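You operate a simulated robot arm through the tools that you are given. There is no shell and no other tool.

You are at the controls of a simulated robot arm. One attempt, no reset.

JOB
Grain out the seam mark with the pad that the job card names.
Fine: extractor on first, stroke along the grain, dig no hollow; pad back, extractor off.

The check looks at the end state, three seconds after you hand in, the way a careful person would. Anything else that was tipped, shoved, dropped, spilled or broken makes it a failure.

ROBOT AND FRAMES
A 6-joint arm with a two-finger gripper, fixed in place. Base frame: the origin is on the floor under the middle of its stand, x ahead of it, y to its left, z up. Lengths are in mm, angles in rad, forces in N, time in s.
It reaches about 1298 mm from its shoulder. Its first joint turns from -2.601 to 2.601 rad. Payload 1.57 kg.
The TCP is the grasp point between the finger pads, 21 mm short of the fingertips. In the tool frame z runs along the fingers and y along their closing line. The gripper opens to 70 mm; its body begins 50 mm behind the TCP.
Orientation is that of the tool frame in the base frame, as a unit quaternion [w, x, y, z]. With the fingers straight down and closing along the base's y, the tool's x points along the base's -x, its y along +y and its z along -z.

CONTROLS
- The arm moves only by the tool jog_arm. Its argument "rows" is a list of rows, each a list of 7 numbers: the shift along the base's x, y, z in units of 50 mm (1.0 is 50 mm), then the turn, a rotation vector about the base's x, y, z in units of 4 degrees (1.0 is 4 degrees), then the opening in per cent of the stroke, from 0 (shut) to 100 (fully open). In form: [[tx, ty, tz, wx, wy, wz, grip], ...]. A call has 1 to 20 rows; each row shifts and turns the commanded pose from where the row before left it. A call with a number of a shift or a turn outside -1 to 1 is refused whole. A row lasts 0.2 s, in which the tool goes at most 50 mm and 0.15 rad; a call with a longer step from one row to the next is refused whole, and so is a gripper value outside its range. A pose out of reach is approached as far as the arm can. The call stops where the force on the tool passes 50 N (or 10 N more than at its start, if that is more) or the arm is blocked; 0.2 s more then pass. Each finger travels about 64.8 mm/s and halts on what it meets, pressing with about 29 N; the grip force reading is that of the motor and also rises with nothing between the fingers. The clock runs only during rows and for 0.2 s after the last one: add rows that do not move to give the fingers time. The reply holds the time, the measured pose of the TCP, the force on the tool along the base axes, the opening and the grip force, in the units named above and with some noise, with the torque about the TCP (base axes, N m) and any sound that the robot's microphone picked up.
- Cameras (640 x 400 px; columns grow to the right, rows downward): "scene" is fixed at [218.2, -500.6, 1439.8]; the picture's right is [0.96, -0.29, 0.00], its down [-0.08, -0.26, -0.96] and it looks along [0.28, 0.92, -0.27] (base axes); focal length 318 px, centre (320, 200). "wrist" rides on the gripper at [79, 4, -81] in the tool frame; the picture's right is [-0.05, 1.00, 0.00], its down [-0.67, -0.04, -0.74] and it looks along [-0.74, -0.04, 0.67] (tool axes); focal length 256 px, centre (320, 200). There is no depth. A picture from a camera that has moved, and an enlarged one, comes with that camera's place and axes in the base frame and with its lens.
- snapshot(camera): a new picture of that camera. It takes no simulated time.
- raise_lower(by): slides the trunk up (or, below 0, down) by that many mm; the arm rides with it, the base frame stays. It gives what a move gives, with no picture.
- zoom(camera, box): a new picture of the part [left, top, right, bottom] of that camera's present view, enlarged. It takes no simulated time.
- sign_off(): hands the job in; it is judged then, once.

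Places have to be worked out from the pictures, the camera data and where the tool is seen. Open the gripper and draw the arm clear of the work before you hand the job in, unless the task says otherwise.

The tools are called after "Request:" by a JSON object that holds its "name" and its "arguments". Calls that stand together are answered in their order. jog_arm: Moves the arm, as the interface text tells. Its arguments: {"type":"object","properties":{"rows":{"type":"array"}},"required":["rows"]} The other tools are called the same way: raise_lower (by) moves the trunk up or down; snapshot (camera) takes a picture; zoom (camera, box) takes an enlarged picture of a part of a camera's view; sign_off () hands the job in.

At the start:

```text
t: 0.0
position: [363.0, 655.1, 1205.6]
tcp_rot: [0.001, -0.001, 1.0, 0.0]
wrist_force: [0.6, 0.4, 0.8]
ft_torque: [0.0, -0.02, -0.01]
grip_width: 70.1
grasp_force: 0.2
trunk travel left (down, up): [-887.0, 83.0]
```

scene: 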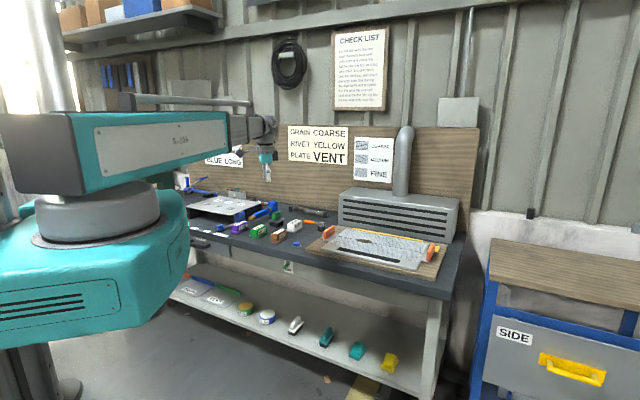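
wrist: 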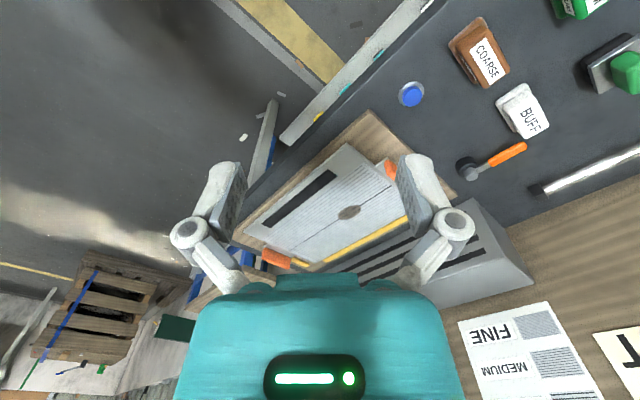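

I start by looking closely at the job card, bench, and workpiece before moving.

Request:
{"name": "zoom", "arguments": {"camera": "scene", "box": [270, 110, 410, 197]}}

Request:
{"name": "zoom", "arguments": {"camera": "scene", "box": [180, 170, 320, 257]}}

Request:
{"name": "zoom", "arguments": {"camera": "scene", "box": [300, 180, 470, 290]}}

Request:
{"name": "zoom", "arguments": {"camera": "scene", "box": [320, 20, 400, 120]}}

Request:
{"name": "zoom", "arguments": {"camera": "scene", "box": [170, 130, 290, 205]}}

Request:
{"name": "zoom", "arguments": {"camera": "wrist", "box": [400, 0, 640, 150]}}

Request:
{"name": "zoom", "arguments": {"camera": "wrist", "box": [220, 100, 480, 280]}}

```text
4.57 times, centred on (340, 154) of scene
camera zoom: at [218.2, -500.6, 1439.8], right [0.96, -0.29, 0.0], down [-0.08, -0.26, -0.96], along [0.28, 0.92, -0.27], focal length 1456 px, centre (229, 413)
```

zoom: 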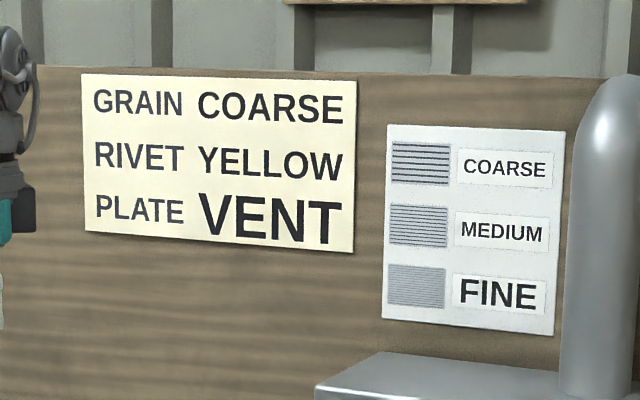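

```text
4.57 times, centred on (250, 214) of scene
camera zoom: at [218.2, -500.6, 1439.8], right [0.96, -0.29, 0.0], down [-0.08, -0.26, -0.96], along [0.28, 0.92, -0.27], focal length 1456 px, centre (640, 138)
```

zoom: 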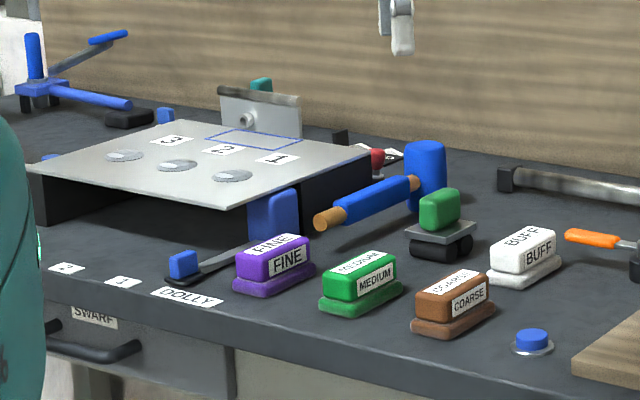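

```text
3.64 times, centred on (385, 235) of scene
camera zoom: at [218.2, -500.6, 1439.8], right [0.96, -0.29, 0.0], down [-0.08, -0.26, -0.96], along [0.28, 0.92, -0.27], focal length 1158 px, centre (84, 73)
```

zoom: 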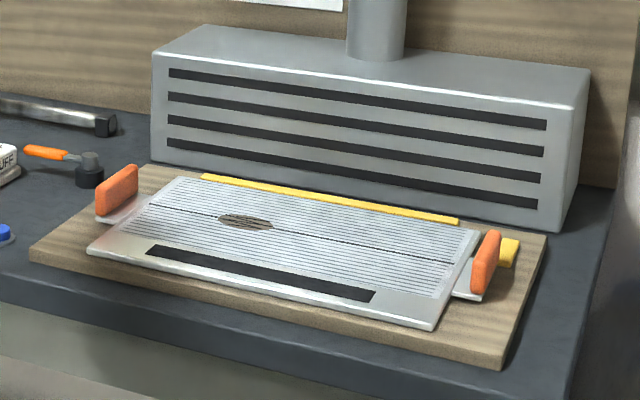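

```text
4.00 times, centred on (360, 70) of scene
camera zoom: at [218.2, -500.6, 1439.8], right [0.96, -0.29, 0.0], down [-0.08, -0.26, -0.96], along [0.28, 0.92, -0.27], focal length 1274 px, centre (160, 720)
```

zoom: 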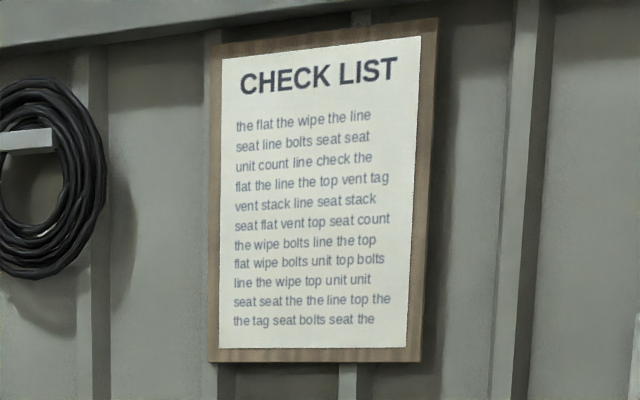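

```text
5.33 times, centred on (230, 168) of scene
camera zoom: at [218.2, -500.6, 1439.8], right [0.96, -0.29, 0.0], down [-0.08, -0.26, -0.96], along [0.28, 0.92, -0.27], focal length 1699 px, centre (800, 373)
```

zoom: 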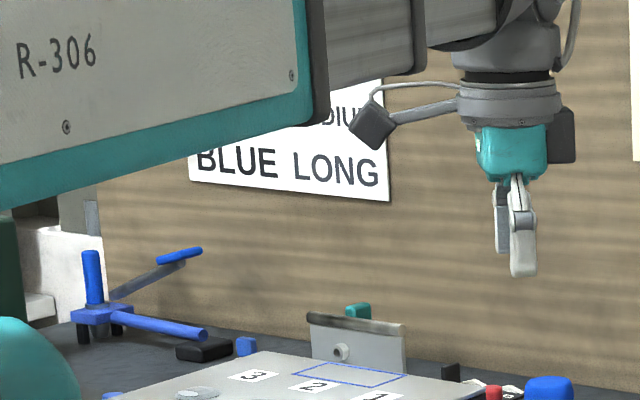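

```text
2.67 times, centred on (520, 75) of wrist
camera zoom: at [283.9, 659.3, 1285.8], right [0.05, 1.0, 0.0], down [0.67, -0.04, 0.74], along [0.74, -0.04, -0.67], focal length 683 px, centre (-213, 533)
```

zoom: 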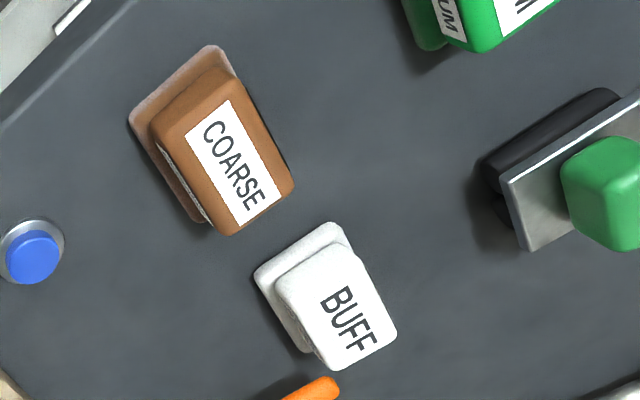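

```text
2.22 times, centred on (350, 190) of wrist
camera zoom: at [283.9, 659.3, 1285.8], right [0.05, 1.0, 0.0], down [0.67, -0.04, 0.74], along [0.74, -0.04, -0.67], focal length 569 px, centre (253, 222)
```

zoom: 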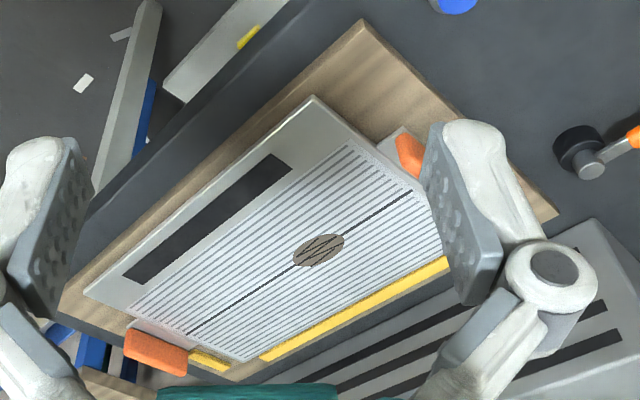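

Bench shows FINE, MEDIUM, COARSE, BUFF pads, a hood (extractor) and a blue button at about (503, 810, 850). A second card on the left is partly hidden by the arm, so I raise the trunk to uncover it before deciding.

Request:
{"name": "raise_lower", "arguments": {"by": 80}}

Request:
{"name": "snapshot", "arguments": {"camera": "scene"}}

Request:
{"name": "snapshot", "arguments": {"camera": "wrist"}}

```text
t: 1.2
position: [363.0, 655.1, 1285.5]
tcp_rot: [0.0, -0.001, 1.0, -0.001]
wrist_force: [0.3, 0.3, -0.4]
ft_torque: [-0.01, -0.02, -0.03]
grip_width: 69.9
grasp_force: 0.1
trunk travel left (down, up): [-967.0, 3.0]
```

```text
taken
```

scene: 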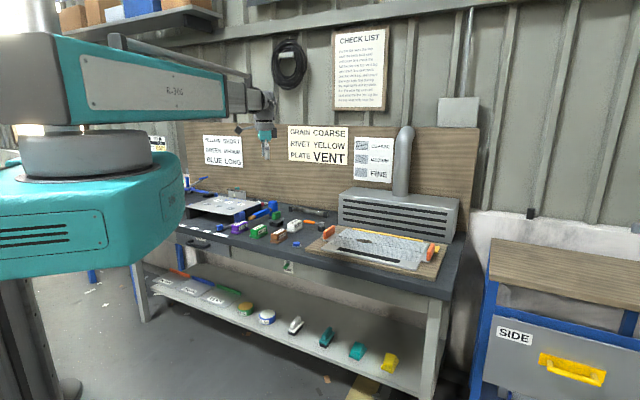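

```text
taken
camera wrist: at [284.0, 659.4, 1365.8], right [0.05, 1.0, 0.0], down [0.67, -0.04, 0.74], along [0.74, -0.04, -0.67], focal length 256 px, centre (320, 200)
```

wrist: 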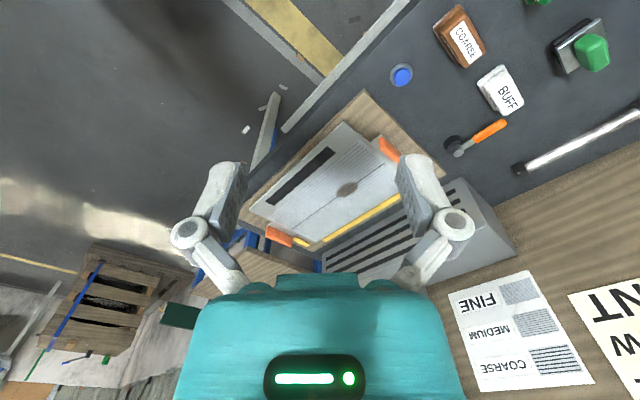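

The left card is now visible; I enlarge it and the rest of the bench.

Request:
{"name": "zoom", "arguments": {"camera": "scene", "box": [190, 120, 270, 170]}}

Request:
{"name": "zoom", "arguments": {"camera": "scene", "box": [130, 255, 410, 400]}}

Request:
{"name": "zoom", "arguments": {"camera": "scene", "box": [170, 170, 300, 251]}}

Request:
{"name": "zoom", "arguments": {"camera": "scene", "box": [280, 70, 490, 201]}}

```text
8.00 times, centred on (230, 145) of scene
camera zoom: at [218.2, -500.6, 1439.8], right [0.96, -0.29, 0.0], down [-0.08, -0.26, -0.96], along [0.28, 0.92, -0.27], focal length 2548 px, centre (1040, 640)
```

zoom: 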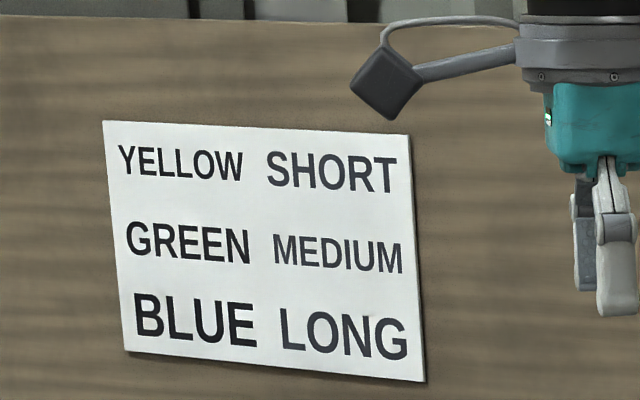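

```text
2.29 times, centred on (270, 328) of scene
camera zoom: at [218.2, -500.6, 1439.8], right [0.96, -0.29, 0.0], down [-0.08, -0.26, -0.96], along [0.28, 0.92, -0.27], focal length 728 px, centre (434, -91)
```

zoom: 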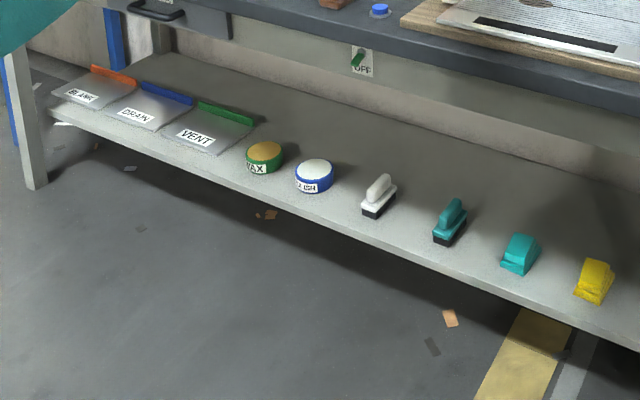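

```text
4.92 times, centred on (235, 210) of scene
camera zoom: at [218.2, -500.6, 1439.8], right [0.96, -0.29, 0.0], down [-0.08, -0.26, -0.96], along [0.28, 0.92, -0.27], focal length 1568 px, centre (738, 148)
```

zoom: 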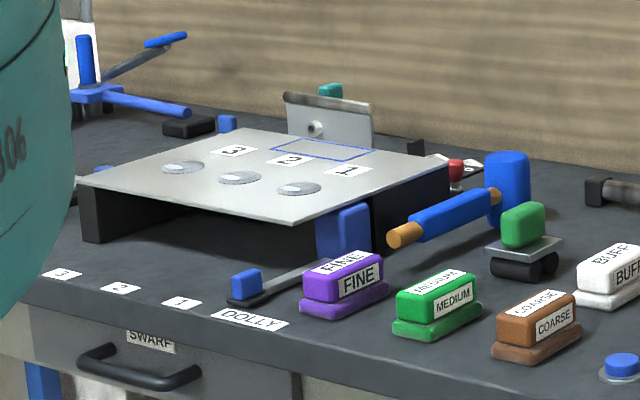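

```text
3.05 times, centred on (385, 136) of scene
camera zoom: at [218.2, -500.6, 1439.8], right [0.96, -0.29, 0.0], down [-0.08, -0.26, -0.96], along [0.28, 0.92, -0.27], focal length 971 px, centre (122, 397)
```

zoom: 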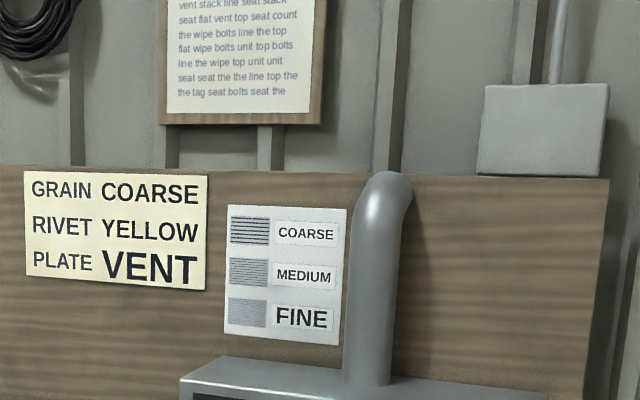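

The job card names GRAIN COARSE, so the brown COARSE pad. There's a green lever with an "OFF" label on the bench front as well as a blue button; I enlarge both to see which one switches the extractor.

Request:
{"name": "zoom", "arguments": {"camera": "scene", "box": [265, 235, 325, 285]}}

Request:
{"name": "zoom", "arguments": {"camera": "wrist", "box": [240, 40, 440, 165]}}

Request:
{"name": "zoom", "arguments": {"camera": "scene", "box": [400, 180, 500, 300]}}

Request:
{"name": "zoom", "arguments": {"camera": "scene", "box": [300, 215, 450, 300]}}

```text
8.00 times, centred on (295, 260) of scene
camera zoom: at [218.2, -500.6, 1439.8], right [0.96, -0.29, 0.0], down [-0.08, -0.26, -0.96], along [0.28, 0.92, -0.27], focal length 2548 px, centre (520, -280)
```

zoom: 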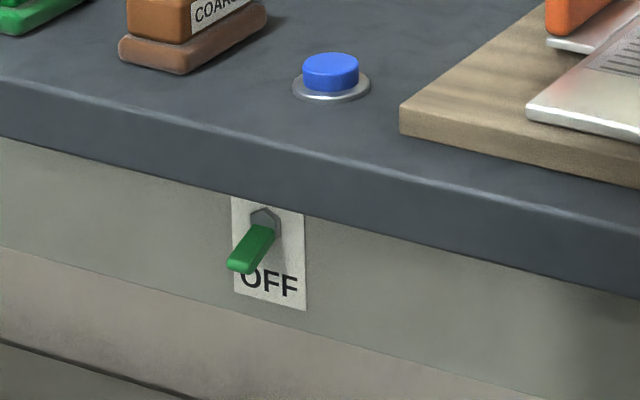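

```text
3.20 times, centred on (340, 102) of wrist
camera zoom: at [284.0, 659.4, 1365.8], right [0.05, 1.0, 0.0], down [0.67, -0.04, 0.74], along [0.74, -0.04, -0.67], focal length 819 px, centre (256, 512)
```

zoom: 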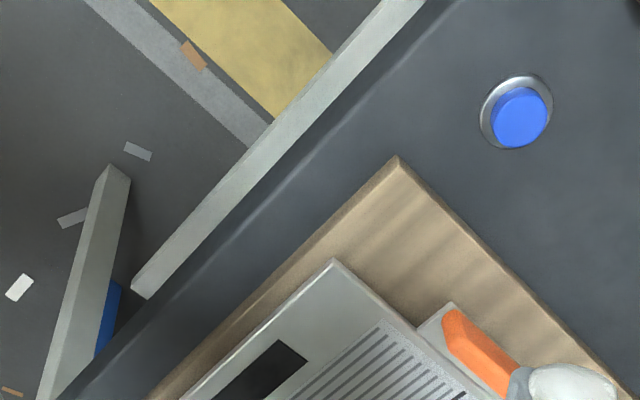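

```text
3.33 times, centred on (450, 240) of scene
camera zoom: at [218.2, -500.6, 1439.8], right [0.96, -0.29, 0.0], down [-0.08, -0.26, -0.96], along [0.28, 0.92, -0.27], focal length 1062 px, centre (-113, 67)
```

zoom: 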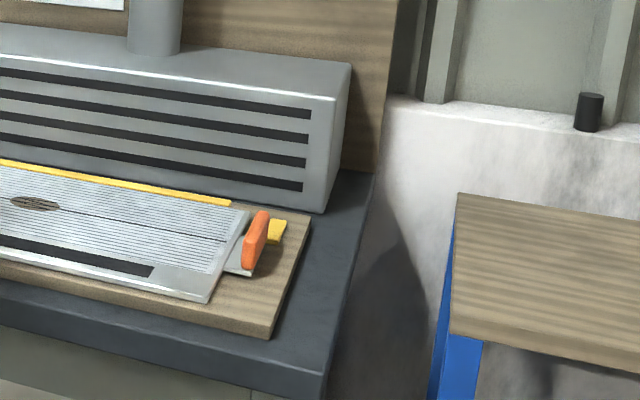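

```text
4.27 times, centred on (375, 258) of scene
camera zoom: at [218.2, -500.6, 1439.8], right [0.96, -0.29, 0.0], down [-0.08, -0.26, -0.96], along [0.28, 0.92, -0.27], focal length 1359 px, centre (85, -45)
```

zoom: 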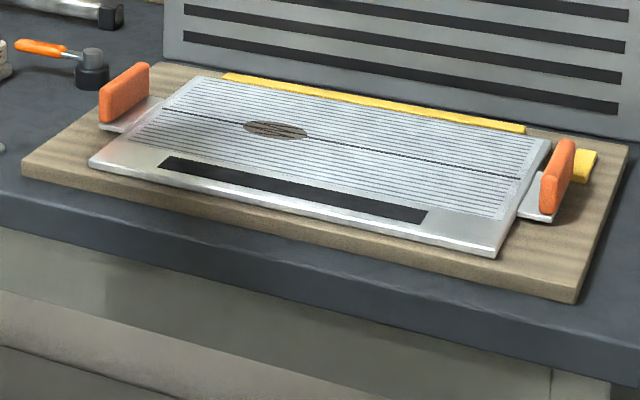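

The toggle lever (green, at "OFF") sits on the bench front under the button, about (478, 687, 810). The bench front edge runs along about (0.70, -0.71), so I turn the tool 44° about z to face the bench squarely and look again.

Request:
{"name": "jog_arm", "arguments": {"rows": [[0, 0, 0, 0, 0, 1, 100], [0, 0, 0, 0, 0, 1, 100], [0, 0, 0, 0, 0, 1, 100], [0, 0, 0, 0, 0, 1, 100], [0, 0, 0, 0, 0, 1, 100], [0, 0, 0, 0, 0, 1, 100], [0, 0, 0, 0, 0, 1, 100], [0, 0, 0, 0, 0, 1, 100], [0, 0, 0, 0, 0, 1, 100], [0, 0, 0, 0, 0, 1, 100], [0, 0, 0, 0, 0, 1, 100]]}}

Request:
{"name": "snapshot", "arguments": {"camera": "wrist"}}

Request:
{"name": "snapshot", "arguments": {"camera": "scene"}}

```text
t: 3.6
position: [364.5, 654.1, 1285.5]
tcp_rot: [-0.001, -0.375, 0.927, -0.001]
wrist_force: [-0.3, 0.4, -0.1]
ft_torque: [0.0, -0.01, -0.01]
grip_width: 70.3
grasp_force: 0.0
trunk travel left (down, up): [-967.0, 3.0]
```

```text
taken
camera wrist: at [303.4, 602.7, 1365.9], right [-0.66, 0.75, 0.0], down [0.5, 0.44, 0.74], along [0.56, 0.49, -0.67], focal length 256 px, centre (320, 200)
```

wrist: 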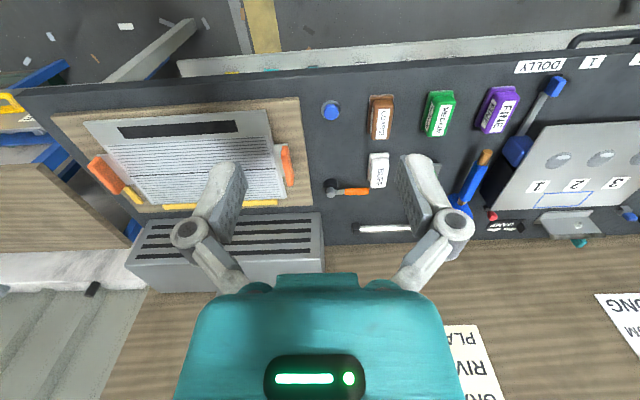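

```text
taken
```

scene: 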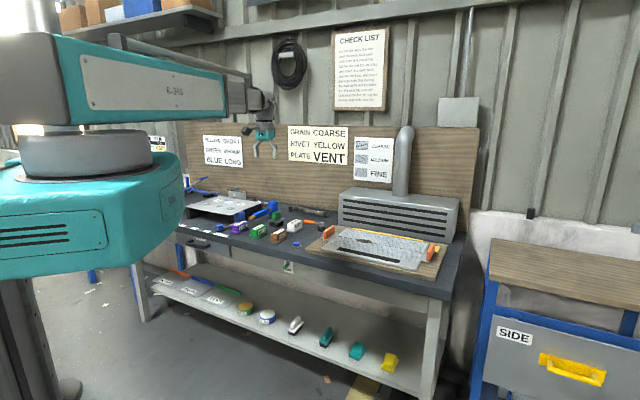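

The view is now roughly aligned with the bench. I enlarge the pads, the button and the plate.

Request:
{"name": "zoom", "arguments": {"camera": "wrist", "box": [310, 70, 470, 170]}}

Request:
{"name": "zoom", "arguments": {"camera": "wrist", "box": [40, 85, 320, 260]}}

Request:
{"name": "zoom", "arguments": {"camera": "wrist", "box": [460, 40, 640, 250]}}

```text
4.00 times, centred on (390, 120) of wrist
camera zoom: at [303.4, 602.7, 1365.9], right [-0.66, 0.75, 0.0], down [0.5, 0.44, 0.74], along [0.56, 0.49, -0.67], focal length 1024 px, centre (40, 520)
```

zoom: 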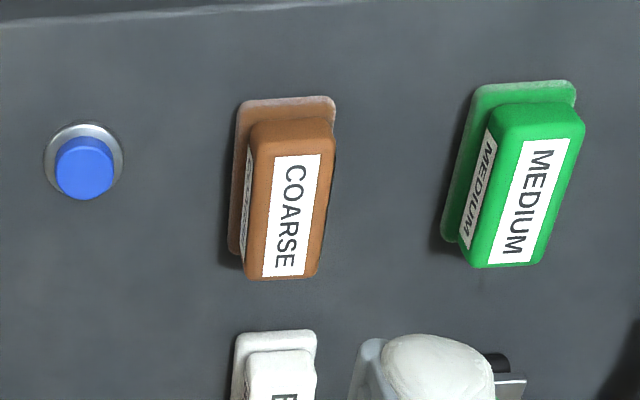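

```text
2.29 times, centred on (180, 172) of wrist
camera zoom: at [303.4, 602.7, 1365.9], right [-0.66, 0.75, 0.0], down [0.5, 0.44, 0.74], along [0.56, 0.49, -0.67], focal length 585 px, centre (640, 263)
```

zoom: 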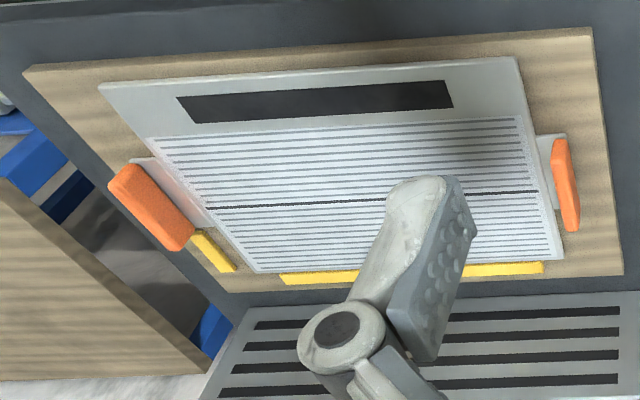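

```text
1.90 times, centred on (550, 145) of wrist
camera zoom: at [303.4, 602.7, 1365.9], right [-0.66, 0.75, 0.0], down [0.5, 0.44, 0.74], along [0.56, 0.49, -0.67], focal length 488 px, centre (-118, 305)
```

zoom: 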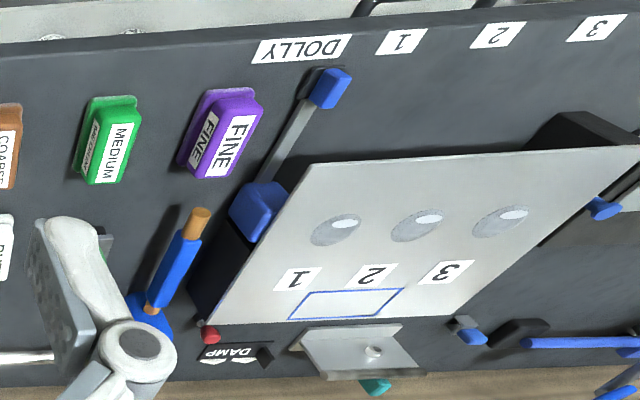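

Pads, button and plate located (bench frame: front edge about 833 mm along n=(0.709, 0.705)). To inspect the toggle on the bench front, I lower the trunk and then draw back and pitch the tool so the wrist camera looks level at the panel.

Request:
{"name": "raise_lower", "arguments": {"by": -250}}

Request:
{"name": "snapshot", "arguments": {"camera": "scene"}}

```text
t: 6.2
position: [363.9, 655.0, 1035.0]
tcp_rot: [0.0, -0.375, 0.927, 0.0]
wrist_force: [-0.9, -0.1, 0.2]
ft_torque: [-0.01, 0.03, -0.03]
grip_width: 70.1
grasp_force: 0.0
trunk travel left (down, up): [-717.0, 253.0]
```

```text
taken
```

scene: 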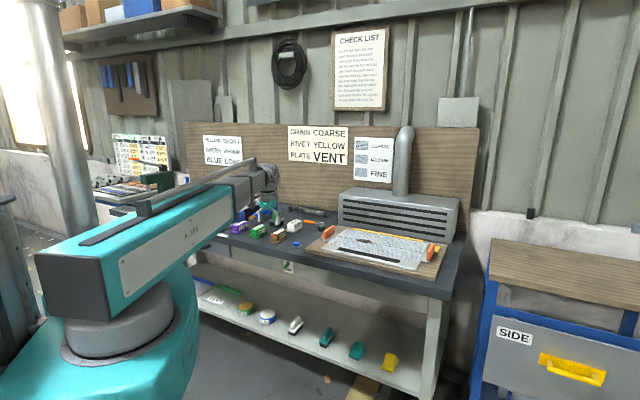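

Trunk is lower and the hand is clear. Now I draw back to about n=650, d=-155, z=880 while pitching the tool 45° up.

Request:
{"name": "jog_arm", "arguments": {"rows": [[-0.032, -0.2145, -0.3875, 1, -1, 0, 100], [-0.032, -0.2145, -0.3875, 1, -1, 0, 100], [-0.032, -0.2145, -0.3875, 1, -1, 0, 100], [-0.032, -0.2145, -0.3875, 1, -1, 0, 100], [-0.032, -0.2145, -0.3875, 1, -1, 0, 100], [-0.032, -0.2145, -0.3875, 1, -1, 0, 100], [-0.032, -0.2145, -0.3875, 1, -1, 0, 100], [-0.032, -0.2145, -0.3875, 1, -1, 0, 100]]}}

Request:
{"name": "snapshot", "arguments": {"camera": "wrist"}}

Request:
{"name": "snapshot", "arguments": {"camera": "scene"}}

```text
t: 8.0
position: [350.2, 569.8, 1089.9]
tcp_rot: [0.355, -0.346, 0.855, 0.151]
wrist_force: [-0.2, 0.0, -0.5]
ft_torque: [-0.01, 0.01, -0.02]
grip_width: 69.8
grasp_force: 0.1
out of reach, approached as far as the arm can: row 1, 2, 3, 4, 5, 6, 7, 8
trunk travel left (down, up): [-717.0, 253.0]
```

```text
taken
camera wrist: at [266.1, 492.7, 1090.7], right [-0.67, 0.74, 0.05], down [-0.01, -0.08, 1.0], along [0.74, 0.67, 0.06], focal length 256 px, centre (320, 200)
```

wrist: 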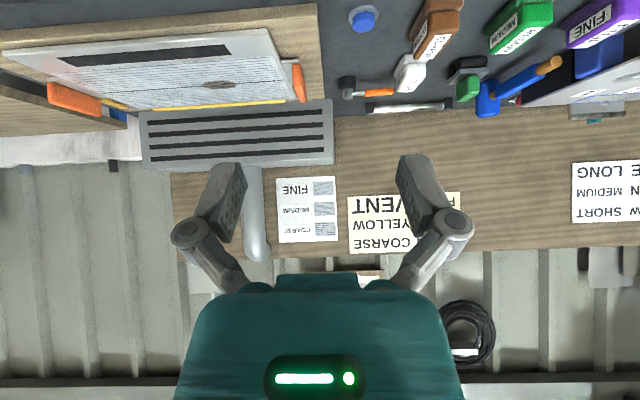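

```text
taken
```

scene: 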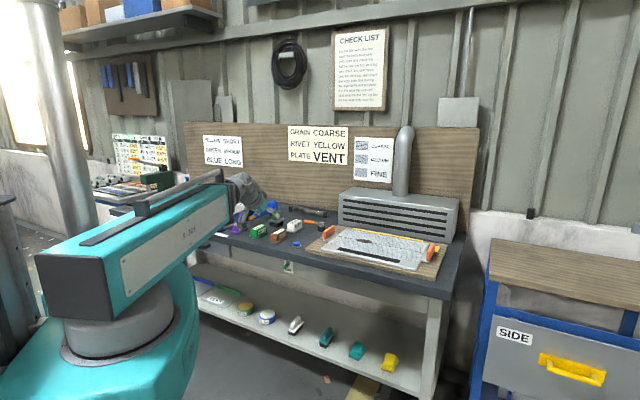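

The arm did not go down: z is only reachable via the trunk here (it seems the arm works in a plane and the trunk gives height). I check with a still row whether the commanded pose has been re-synchronised.

Request:
{"name": "jog_arm", "arguments": {"rows": [[0, 0, 0, 0, 0, 0, 100]]}}

```text
t: 8.3
position: [350.5, 568.7, 1090.5]
tcp_rot: [0.353, -0.346, 0.856, 0.15]
wrist_force: [0.4, -0.1, 0.5]
ft_torque: [0.03, 0.02, -0.02]
grip_width: 70.2
grasp_force: 0.0
trunk travel left (down, up): [-717.0, 253.0]
```

The pose is re-synchronised, so height comes from the trunk. I lower the trunk 210 mm to bring the level camera to the height of the bench front.

Request:
{"name": "raise_lower", "arguments": {"by": -210}}

Request:
{"name": "snapshot", "arguments": {"camera": "wrist"}}

Request:
{"name": "snapshot", "arguments": {"camera": "scene"}}

```text
t: 10.6
position: [351.2, 570.1, 880.9]
tcp_rot: [0.354, -0.346, 0.855, 0.151]
wrist_force: [0.5, -0.8, -0.4]
ft_torque: [0.0, 0.01, 0.0]
grip_width: 69.9
grasp_force: 0.0
trunk travel left (down, up): [-507.0, 463.0]
```

```text
taken
camera wrist: at [266.2, 493.1, 880.7], right [-0.67, 0.74, 0.05], down [-0.01, -0.08, 1.0], along [0.74, 0.67, 0.06], focal length 256 px, centre (320, 200)
```

wrist: 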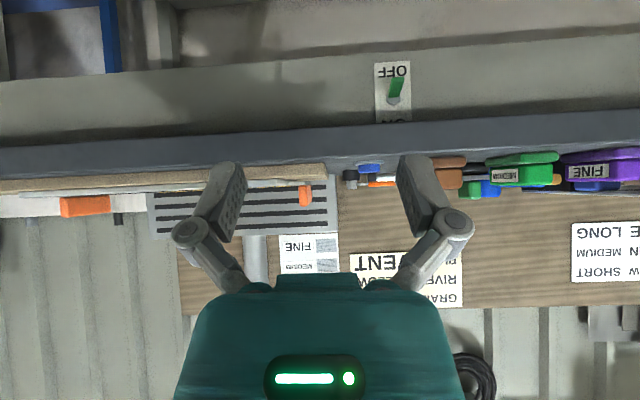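

```text
taken
```

scene: 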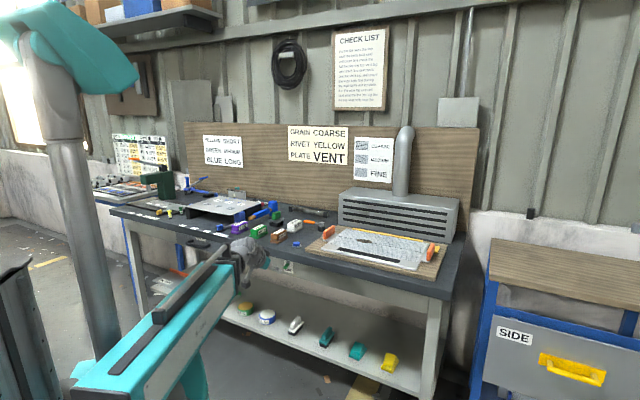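

Request:
{"name": "zoom", "arguments": {"camera": "wrist", "box": [340, 45, 450, 145]}}

Request:
{"name": "zoom", "arguments": {"camera": "scene", "box": [105, 180, 265, 290]}}

```text
4.00 times, centred on (395, 95) of wrist
camera zoom: at [266.2, 493.1, 880.7], right [-0.67, 0.74, 0.05], down [-0.01, -0.08, 1.0], along [0.74, 0.67, 0.06], focal length 1024 px, centre (20, 620)
```

zoom: 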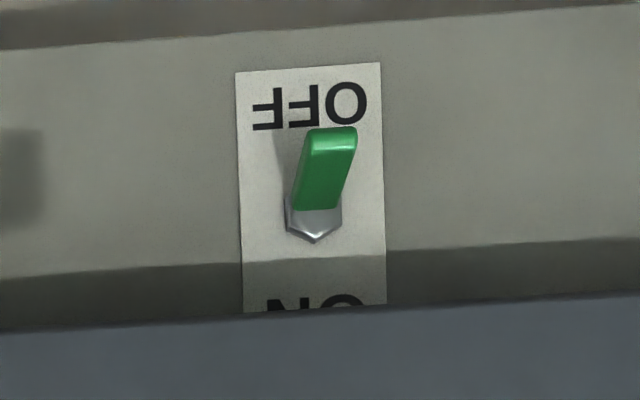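

```text
3.64 times, centred on (185, 235) of scene
camera zoom: at [218.2, -500.6, 1439.8], right [0.96, -0.29, 0.0], down [-0.08, -0.26, -0.96], along [0.28, 0.92, -0.27], focal length 1158 px, centre (811, 73)
```

zoom: 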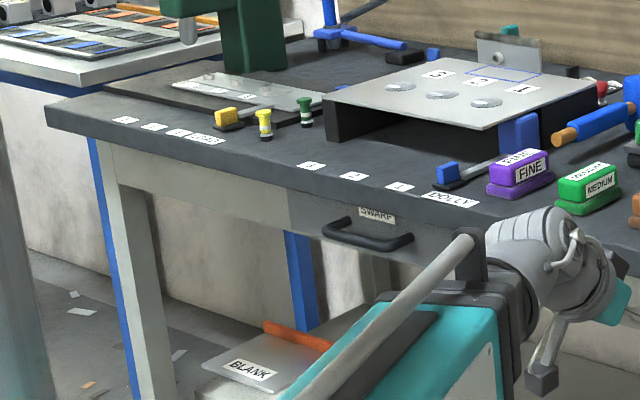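

The plate reads OFF below and ON above; combining both cameras the lever's pivot is at about n=911, d=-255, z=767 with its tip at n=886, z=747, under a slab overhang whose front edge is n=833. I pitch the tool on to horizontal so the fingers can reach under the overhang.

Request:
{"name": "jog_arm", "arguments": {"rows": [[0, 0, 0, 1, -1, 0, 100], [0, 0, 0, 1, -1, 0, 100], [0, 0, 0, 1, -1, 0, 100], [0, 0, 0, 1, -1, 0, 100], [0, 0, 0, 1, -1, 0, 100], [0, 0, 0, 1, -1, 0, 100], [0, 0, 0, 1, -1, 0, 100], [0, 0, 0, 0.9, -0.9, 0, 100]]}}

Request:
{"name": "snapshot", "arguments": {"camera": "scene"}}

```text
t: 12.4
position: [357.0, 587.2, 1010.6]
tcp_rot: [0.649, -0.265, 0.657, 0.277]
wrist_force: [-0.8, -0.8, 0.4]
ft_torque: [0.0, 0.0, -0.01]
grip_width: 69.9
grasp_force: 0.1
out of reach, approached as far as the arm can: row 1, 2, 3, 4, 5, 6, 7, 8
trunk travel left (down, up): [-507.0, 463.0]
```

```text
taken
```

scene: 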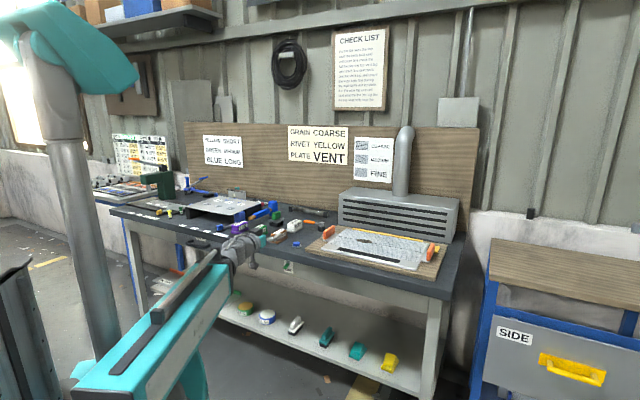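

Tool is now horizontal (z axis along n). I lower the trunk to bring the TCP to the lever height while still clear of the bench (n=667).

Request:
{"name": "raise_lower", "arguments": {"by": -263}}

Request:
{"name": "snapshot", "arguments": {"camera": "wrist"}}

Request:
{"name": "snapshot", "arguments": {"camera": "scene"}}

```text
t: 15.1
position: [356.5, 587.1, 747.8]
tcp_rot: [0.65, -0.266, 0.657, 0.276]
wrist_force: [0.7, -0.2, 0.0]
ft_torque: [-0.02, -0.01, -0.02]
grip_width: 69.7
grasp_force: 0.0
trunk travel left (down, up): [-244.0, 726.0]
```

```text
taken
camera wrist: at [295.6, 533.5, 668.2], right [-0.71, 0.71, 0.07], down [-0.49, -0.56, 0.67], along [0.51, 0.44, 0.74], focal length 256 px, centre (320, 200)
```

wrist: 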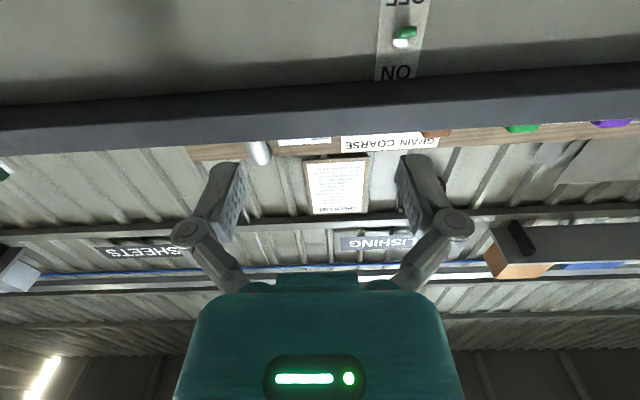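

```text
taken
```

scene: 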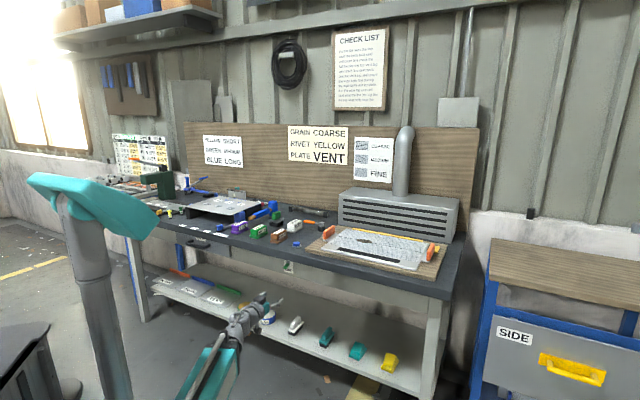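

The lever is visible at the top of the wrist view. I enlarge it to refine its position.

Request:
{"name": "zoom", "arguments": {"camera": "wrist", "box": [350, 0, 460, 90]}}

Request:
{"name": "zoom", "arguments": {"camera": "scene", "box": [240, 240, 320, 290]}}

```text
4.44 times, centred on (405, 45) of wrist
camera zoom: at [295.6, 533.5, 668.2], right [-0.71, 0.71, 0.07], down [-0.49, -0.56, 0.67], along [0.51, 0.44, 0.74], focal length 1138 px, centre (-58, 889)
```

zoom: 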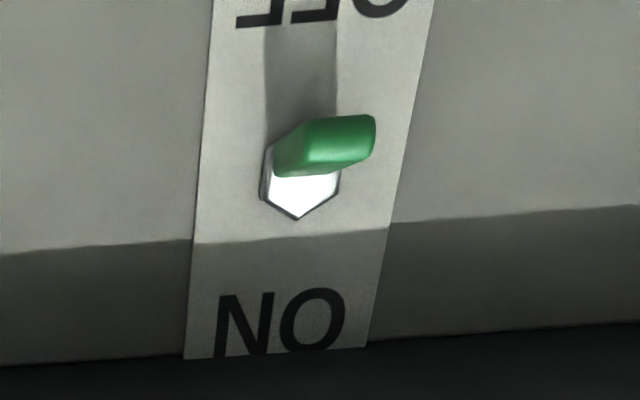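

```text
8.00 times, centred on (280, 265) of scene
camera zoom: at [218.2, -500.6, 1439.8], right [0.96, -0.29, 0.0], down [-0.08, -0.26, -0.96], along [0.28, 0.92, -0.27], focal length 2548 px, centre (640, -320)
```

zoom: 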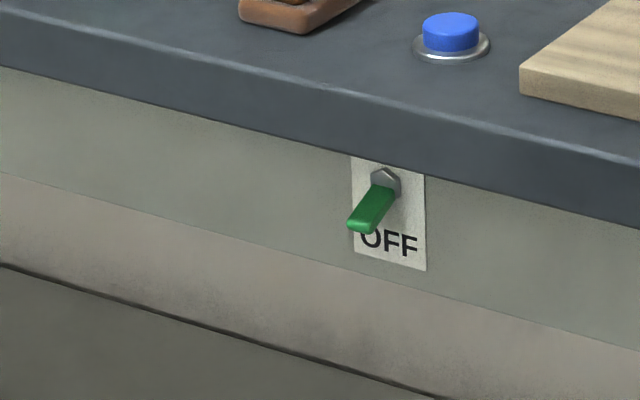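

Refined: lever pivot ≈ (n 912, d -256, z 766), tip ≈ (888, -257, 748). I raise the trunk 16 mm and move in front of the lever (n=800, d=-257) with a 5° downward pitch, still short of the bench edge.

Request:
{"name": "raise_lower", "arguments": {"by": 16}}

Request:
{"name": "jog_arm", "arguments": {"rows": [[0.0584, 0.3186, 0, -0.088, 0.088, 0, 100], [0.0584, 0.3186, 0, -0.088, 0.088, 0, 100], [0.0584, 0.3186, 0, -0.088, 0.088, 0, 100], [0.0584, 0.3186, 0, -0.088, 0.088, 0, 100], [0.0584, 0.3186, 0, -0.088, 0.088, 0, 100], [0.0584, 0.3186, 0, -0.088, 0.088, 0, 100], [0.0584, 0.3186, 0, -0.088, 0.088, 0, 100], [0.0584, 0.3186, 0, -0.088, 0.088, 0, 100], [0.0584, 0.3186, 0, -0.088, 0.088, 0, 100], [0.0584, 0.3186, 0, -0.088, 0.088, 0, 100]]}}

Request:
{"name": "snapshot", "arguments": {"camera": "wrist"}}

Request:
{"name": "snapshot", "arguments": {"camera": "scene"}}

```text
t: 15.7
position: [357.3, 586.6, 764.6]
tcp_rot: [0.65, -0.264, 0.657, 0.275]
wrist_force: [-0.6, 0.8, -0.5]
ft_torque: [-0.01, -0.01, -0.03]
grip_width: 69.9
grasp_force: 0.1
trunk travel left (down, up): [-260.0, 710.0]
```

```text
t: 17.9
position: [385.9, 744.9, 748.6]
tcp_rot: [0.622, -0.276, 0.684, 0.264]
wrist_force: [0.9, 0.7, 0.8]
ft_torque: [-0.01, 0.02, 0.01]
grip_width: 70.2
grasp_force: 0.1
out of reach, approached as far as the arm can: row 3, 5, 7, 9
trunk travel left (down, up): [-260.0, 710.0]
```

```text
taken
camera wrist: at [320.5, 687.7, 675.7], right [-0.7, 0.71, 0.07], down [-0.45, -0.52, 0.73], along [0.55, 0.48, 0.68], focal length 256 px, centre (320, 200)
```

wrist: 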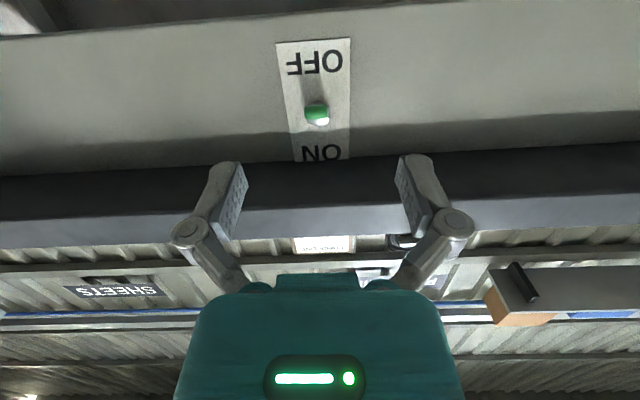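

```text
taken
```

scene: 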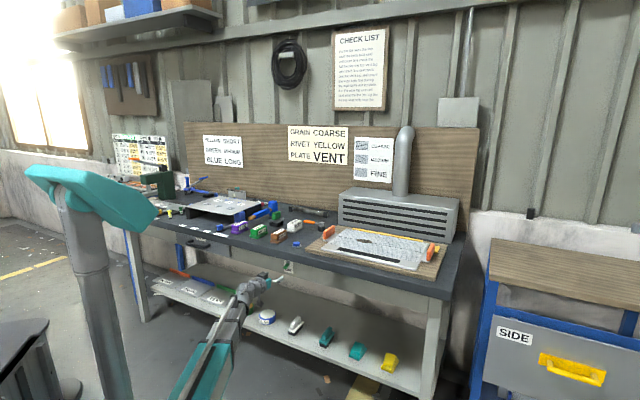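

Lever lies centered between the fingers. I enlarge to refine depth and side alignment before sliding in.

Request:
{"name": "zoom", "arguments": {"camera": "wrist", "box": [260, 70, 380, 170]}}

```text
4.00 times, centred on (320, 120) of wrist
camera zoom: at [320.5, 687.7, 675.7], right [-0.7, 0.71, 0.07], down [-0.45, -0.52, 0.73], along [0.55, 0.48, 0.68], focal length 1024 px, centre (320, 520)
```

zoom: 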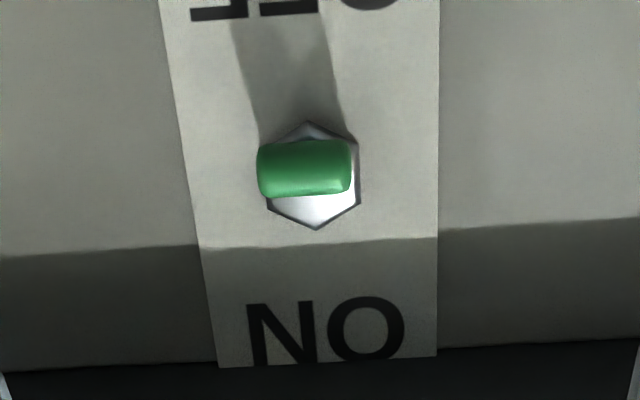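

Lever is 16 mm wide and centered at d≈-254. I slide in 75 mm so the pads straddle the lever tip (TCP n≈874, body stays ahead of the slab edge).

Request:
{"name": "jog_arm", "arguments": {"rows": [[0.2184, 0.206, 0, 0, 0, 0, 100], [0.2184, 0.206, 0, 0, 0, 0, 100], [0.2184, 0.206, 0, 0, 0, 0, 100], [0.2184, 0.206, 0, 0, 0, 0, 100], [0.2184, 0.206, 0, 0, 0, 0, 100]]}}

Request:
{"name": "snapshot", "arguments": {"camera": "wrist"}}

Request:
{"name": "zoom", "arguments": {"camera": "scene", "box": [220, 230, 340, 305]}}

```text
t: 19.1
position: [441.3, 798.2, 747.6]
tcp_rot: [0.621, -0.276, 0.684, 0.263]
wrist_force: [0.1, -0.1, 0.1]
ft_torque: [-0.02, 0.0, 0.01]
grip_width: 70.0
grasp_force: 0.1
trunk travel left (down, up): [-260.0, 710.0]
```

```text
taken
camera wrist: at [374.7, 739.6, 675.5], right [-0.7, 0.71, 0.07], down [-0.45, -0.52, 0.73], along [0.55, 0.48, 0.68], focal length 256 px, centre (320, 200)
```

wrist: 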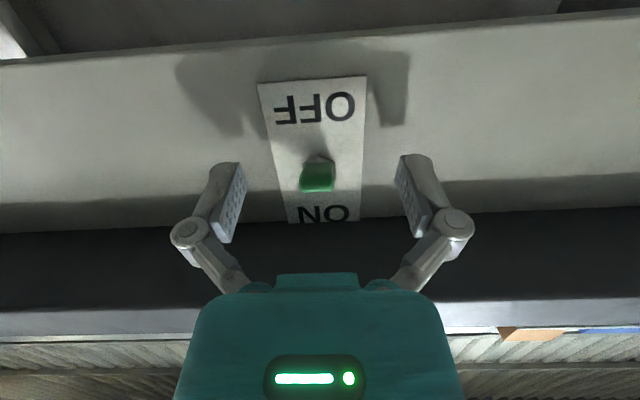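

```text
5.33 times, centred on (280, 268) of scene
camera zoom: at [218.2, -500.6, 1439.8], right [0.96, -0.29, 0.0], down [-0.08, -0.26, -0.96], along [0.28, 0.92, -0.27], focal length 1699 px, centre (533, -160)
```

zoom: 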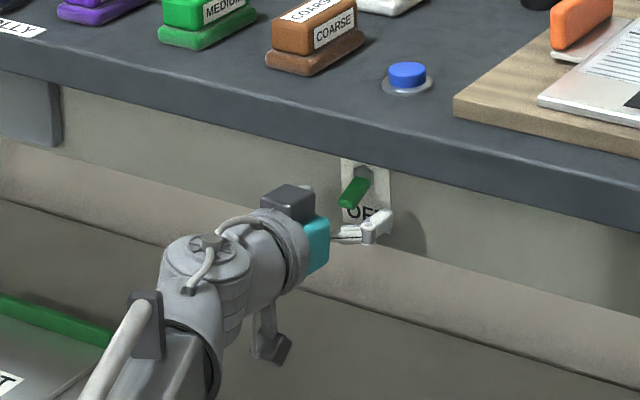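

Pads straddle the lever with its tip at the TCP. I close the fingers on it gently and check.

Request:
{"name": "jog_arm", "arguments": {"rows": [[0, 0, 0, 0, 0, 0, 20], [0, 0, 0, 0, 0, 0, 20], [0, 0, 0, 0, 0, 0, 20], [0, 0, 0, 0, 0, 0, 20]]}}

Request:
{"name": "snapshot", "arguments": {"camera": "wrist"}}

```text
t: 20.1
position: [441.6, 796.5, 748.2]
tcp_rot: [0.621, -0.276, 0.684, 0.264]
wrist_force: [3.1, -5.5, -1.0]
ft_torque: [0.05, 0.01, -0.13]
grip_width: 17.8
grasp_force: 3.4
trunk travel left (down, up): [-260.0, 710.0]
```

```text
taken
camera wrist: at [374.9, 738.8, 675.6], right [-0.7, 0.71, 0.07], down [-0.45, -0.52, 0.73], along [0.55, 0.48, 0.68], focal length 256 px, centre (320, 200)
```

wrist: 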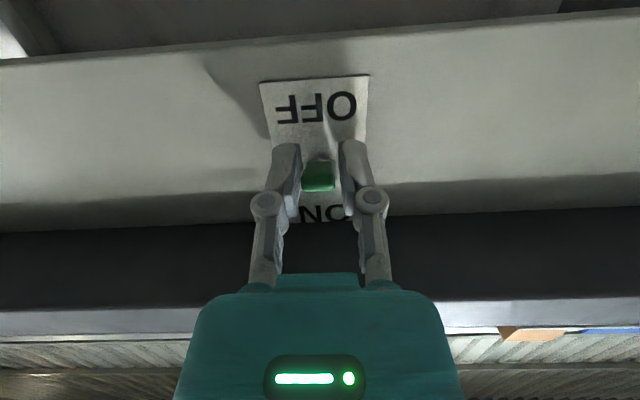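

Light pinch (17.8 mm, ~3 N). Now I pitch the tool up about 10° so the TCP lifts ~32 mm and carries the lever up to ON.

Request:
{"name": "jog_arm", "arguments": {"rows": [[0, 0, 0.08, 0.22, -0.22, 0, 18], [0, 0, 0.08, 0.22, -0.22, 0, 18], [0, 0, 0.08, 0.22, -0.22, 0, 18], [0, 0, 0.08, 0.22, -0.22, 0, 18], [0, 0, 0.08, 0.22, -0.22, 0, 18], [0, 0, 0.08, 0.22, -0.22, 0, 18], [0, 0, 0.08, 0.22, -0.22, 0, 18], [0, 0, 0.08, 0.22, -0.22, 0, 18]]}}

Request:
{"name": "snapshot", "arguments": {"camera": "wrist"}}

Request:
{"name": "zoom", "arguments": {"camera": "scene", "box": [240, 240, 340, 302]}}

```text
t: 21.9
position: [441.0, 798.0, 779.6]
tcp_rot: [0.679, -0.253, 0.626, 0.288]
wrist_force: [0.5, 0.3, -0.2]
ft_torque: [-0.03, 0.02, 0.0]
grip_width: 12.7
grasp_force: 0.1
trunk travel left (down, up): [-260.0, 710.0]
```

```text
taken
camera wrist: at [384.2, 749.4, 693.9], right [-0.71, 0.7, 0.07], down [-0.53, -0.6, 0.6], along [0.46, 0.39, 0.8], focal length 256 px, centre (320, 200)
```

wrist: 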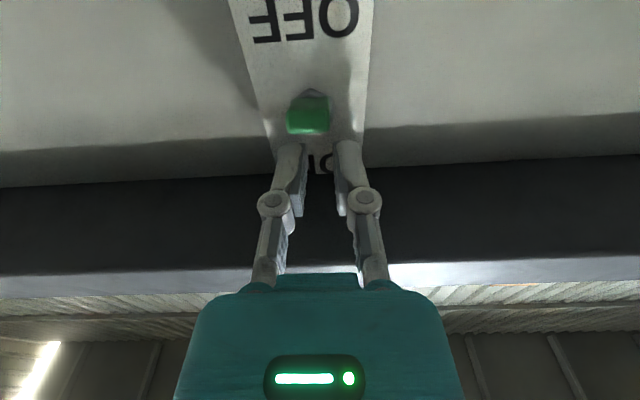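

```text
6.40 times, centred on (290, 271) of scene
camera zoom: at [218.2, -500.6, 1439.8], right [0.96, -0.29, 0.0], down [-0.08, -0.26, -0.96], along [0.28, 0.92, -0.27], focal length 2038 px, centre (512, -254)
```

zoom: 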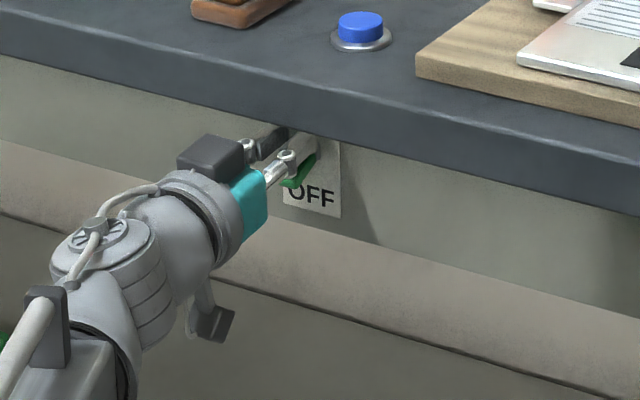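

The light pinch slipped off; the lever is still at OFF. I back out, pitch down again and open, to retake it with a firmer grip and follow the lever's arc.

Request:
{"name": "jog_arm", "arguments": {"rows": [[-0.284, -0.282, 0, 0, 0, 0, 18], [-0.284, -0.282, 0, 0, 0, 0, 40], [-0.284, -0.282, -0.08, -0.22, 0.22, 0, 100], [0, 0, -0.08, -0.22, 0.22, 0, 100], [0, 0, -0.08, -0.22, 0.22, 0, 100], [0, 0, -0.08, -0.22, 0.22, 0, 100], [0, 0, -0.08, -0.22, 0.22, 0, 100], [0, 0, -0.08, -0.22, 0.22, 0, 100], [0, 0, -0.08, -0.22, 0.22, 0, 100], [0, 0, -0.08, -0.22, 0.22, 0, 100]]}}

Request:
{"name": "zoom", "arguments": {"camera": "wrist", "box": [200, 50, 440, 200]}}

Request:
{"name": "zoom", "arguments": {"camera": "scene", "box": [240, 240, 340, 302]}}

```text
t: 24.1
position: [397.3, 754.6, 747.5]
tcp_rot: [0.622, -0.276, 0.684, 0.263]
wrist_force: [0.4, -0.7, -0.1]
ft_torque: [-0.02, -0.02, 0.02]
grip_width: 70.1
grasp_force: 0.2
trunk travel left (down, up): [-260.0, 710.0]
```

```text
2.67 times, centred on (320, 125) of wrist
camera zoom: at [331.8, 697.3, 675.6], right [-0.7, 0.71, 0.07], down [-0.45, -0.52, 0.73], along [0.55, 0.48, 0.68], focal length 683 px, centre (320, 400)
```

zoom: 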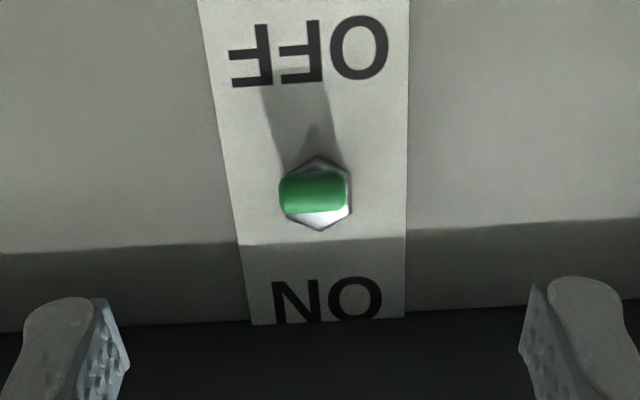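

```text
6.40 times, centred on (290, 271) of scene
camera zoom: at [218.2, -500.6, 1439.8], right [0.96, -0.29, 0.0], down [-0.08, -0.26, -0.96], along [0.28, 0.92, -0.27], focal length 2038 px, centre (512, -254)
```

zoom: 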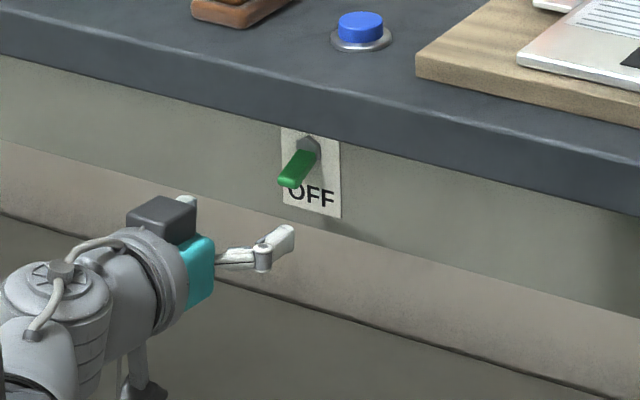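

Clear view: lever unchanged. I go in to n≈875 and close firmly.

Request:
{"name": "jog_arm", "arguments": {"rows": [[0.2162, 0.215, 0, 0, 0, 0, 100], [0.2162, 0.215, 0, 0, 0, 0, 100], [0.2162, 0.215, 0, 0, 0, 0, 100], [0.2162, 0.215, 0, 0, 0, 0, 100], [0, 0, 0, 0, 0, 0, 50], [0, 0, 0, 0, 0, 0, 25], [0, 0, 0, 0, 0, 0, 10], [0, 0, 0, 0, 0, 0, 10]]}}

Request:
{"name": "zoom", "arguments": {"camera": "wrist", "box": [200, 100, 440, 250]}}

```text
t: 25.9
position: [442.5, 796.7, 747.9]
tcp_rot: [0.62, -0.276, 0.686, 0.263]
wrist_force: [6.2, -9.3, -1.7]
ft_torque: [-0.01, 0.04, -0.26]
grip_width: 16.0
grasp_force: 31.9
trunk travel left (down, up): [-260.0, 710.0]
```

```text
2.67 times, centred on (320, 175) of wrist
camera zoom: at [376.1, 739.0, 675.5], right [-0.7, 0.71, 0.07], down [-0.45, -0.51, 0.73], along [0.56, 0.48, 0.68], focal length 683 px, centre (320, 267)
```

zoom: 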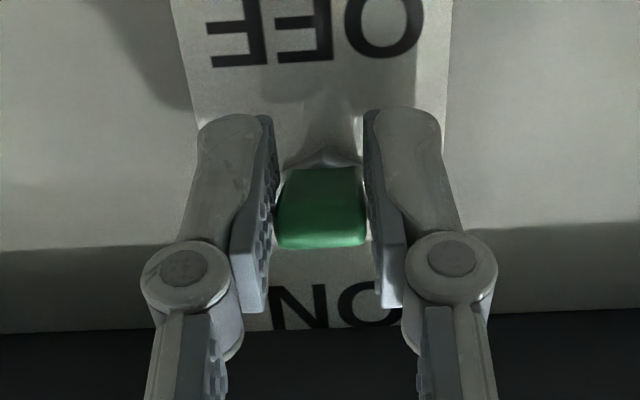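

Firm grip: 16.0 mm at 32 N. Now I swing it up along its arc by pitching ~8.6° with small fore-aft shifts.

Request:
{"name": "jog_arm", "arguments": {"rows": [[-0.021, -0.021, 0.066, 0.19, -0.19, 0, 10], [-0.016, -0.016, 0.066, 0.19, -0.19, 0, 10], [-0.01, -0.01, 0.066, 0.19, -0.19, 0, 10], [-0.003, -0.003, 0.066, 0.19, -0.19, 0, 10], [0.003, 0.003, 0.066, 0.19, -0.19, 0, 10], [0.01, 0.01, 0.066, 0.19, -0.19, 0, 10], [0.016, 0.016, 0.066, 0.19, -0.19, 0, 10], [0.021, 0.021, 0.066, 0.19, -0.19, 0, 10]]}}

Request:
{"name": "zoom", "arguments": {"camera": "wrist", "box": [200, 100, 440, 250]}}

Request:
{"name": "zoom", "arguments": {"camera": "scene", "box": [240, 240, 340, 302]}}

```text
t: 27.7
position: [442.5, 799.7, 775.8]
tcp_rot: [0.67, -0.258, 0.635, 0.285]
wrist_force: [-0.3, 0.5, 0.4]
ft_torque: [0.01, 0.0, 0.0]
grip_width: 6.9
grasp_force: 0.1
trunk travel left (down, up): [-260.0, 710.0]
```

```text
2.67 times, centred on (320, 175) of wrist
camera zoom: at [383.6, 749.0, 691.1], right [-0.71, 0.7, 0.07], down [-0.52, -0.59, 0.62], along [0.48, 0.4, 0.78], focal length 683 px, centre (320, 267)
```

zoom: 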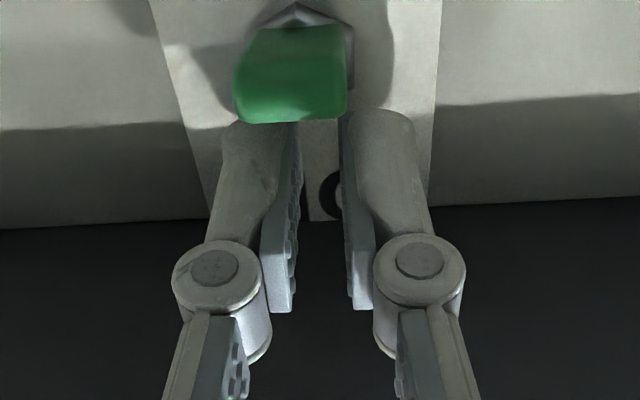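

```text
6.40 times, centred on (290, 271) of scene
camera zoom: at [218.2, -500.6, 1439.8], right [0.96, -0.29, 0.0], down [-0.08, -0.26, -0.96], along [0.28, 0.92, -0.27], focal length 2038 px, centre (512, -254)
```

zoom: 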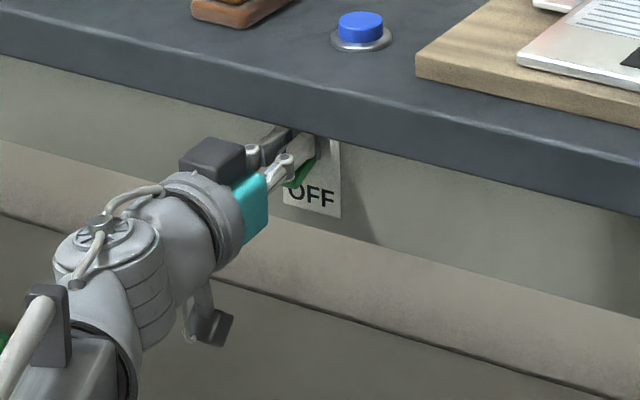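

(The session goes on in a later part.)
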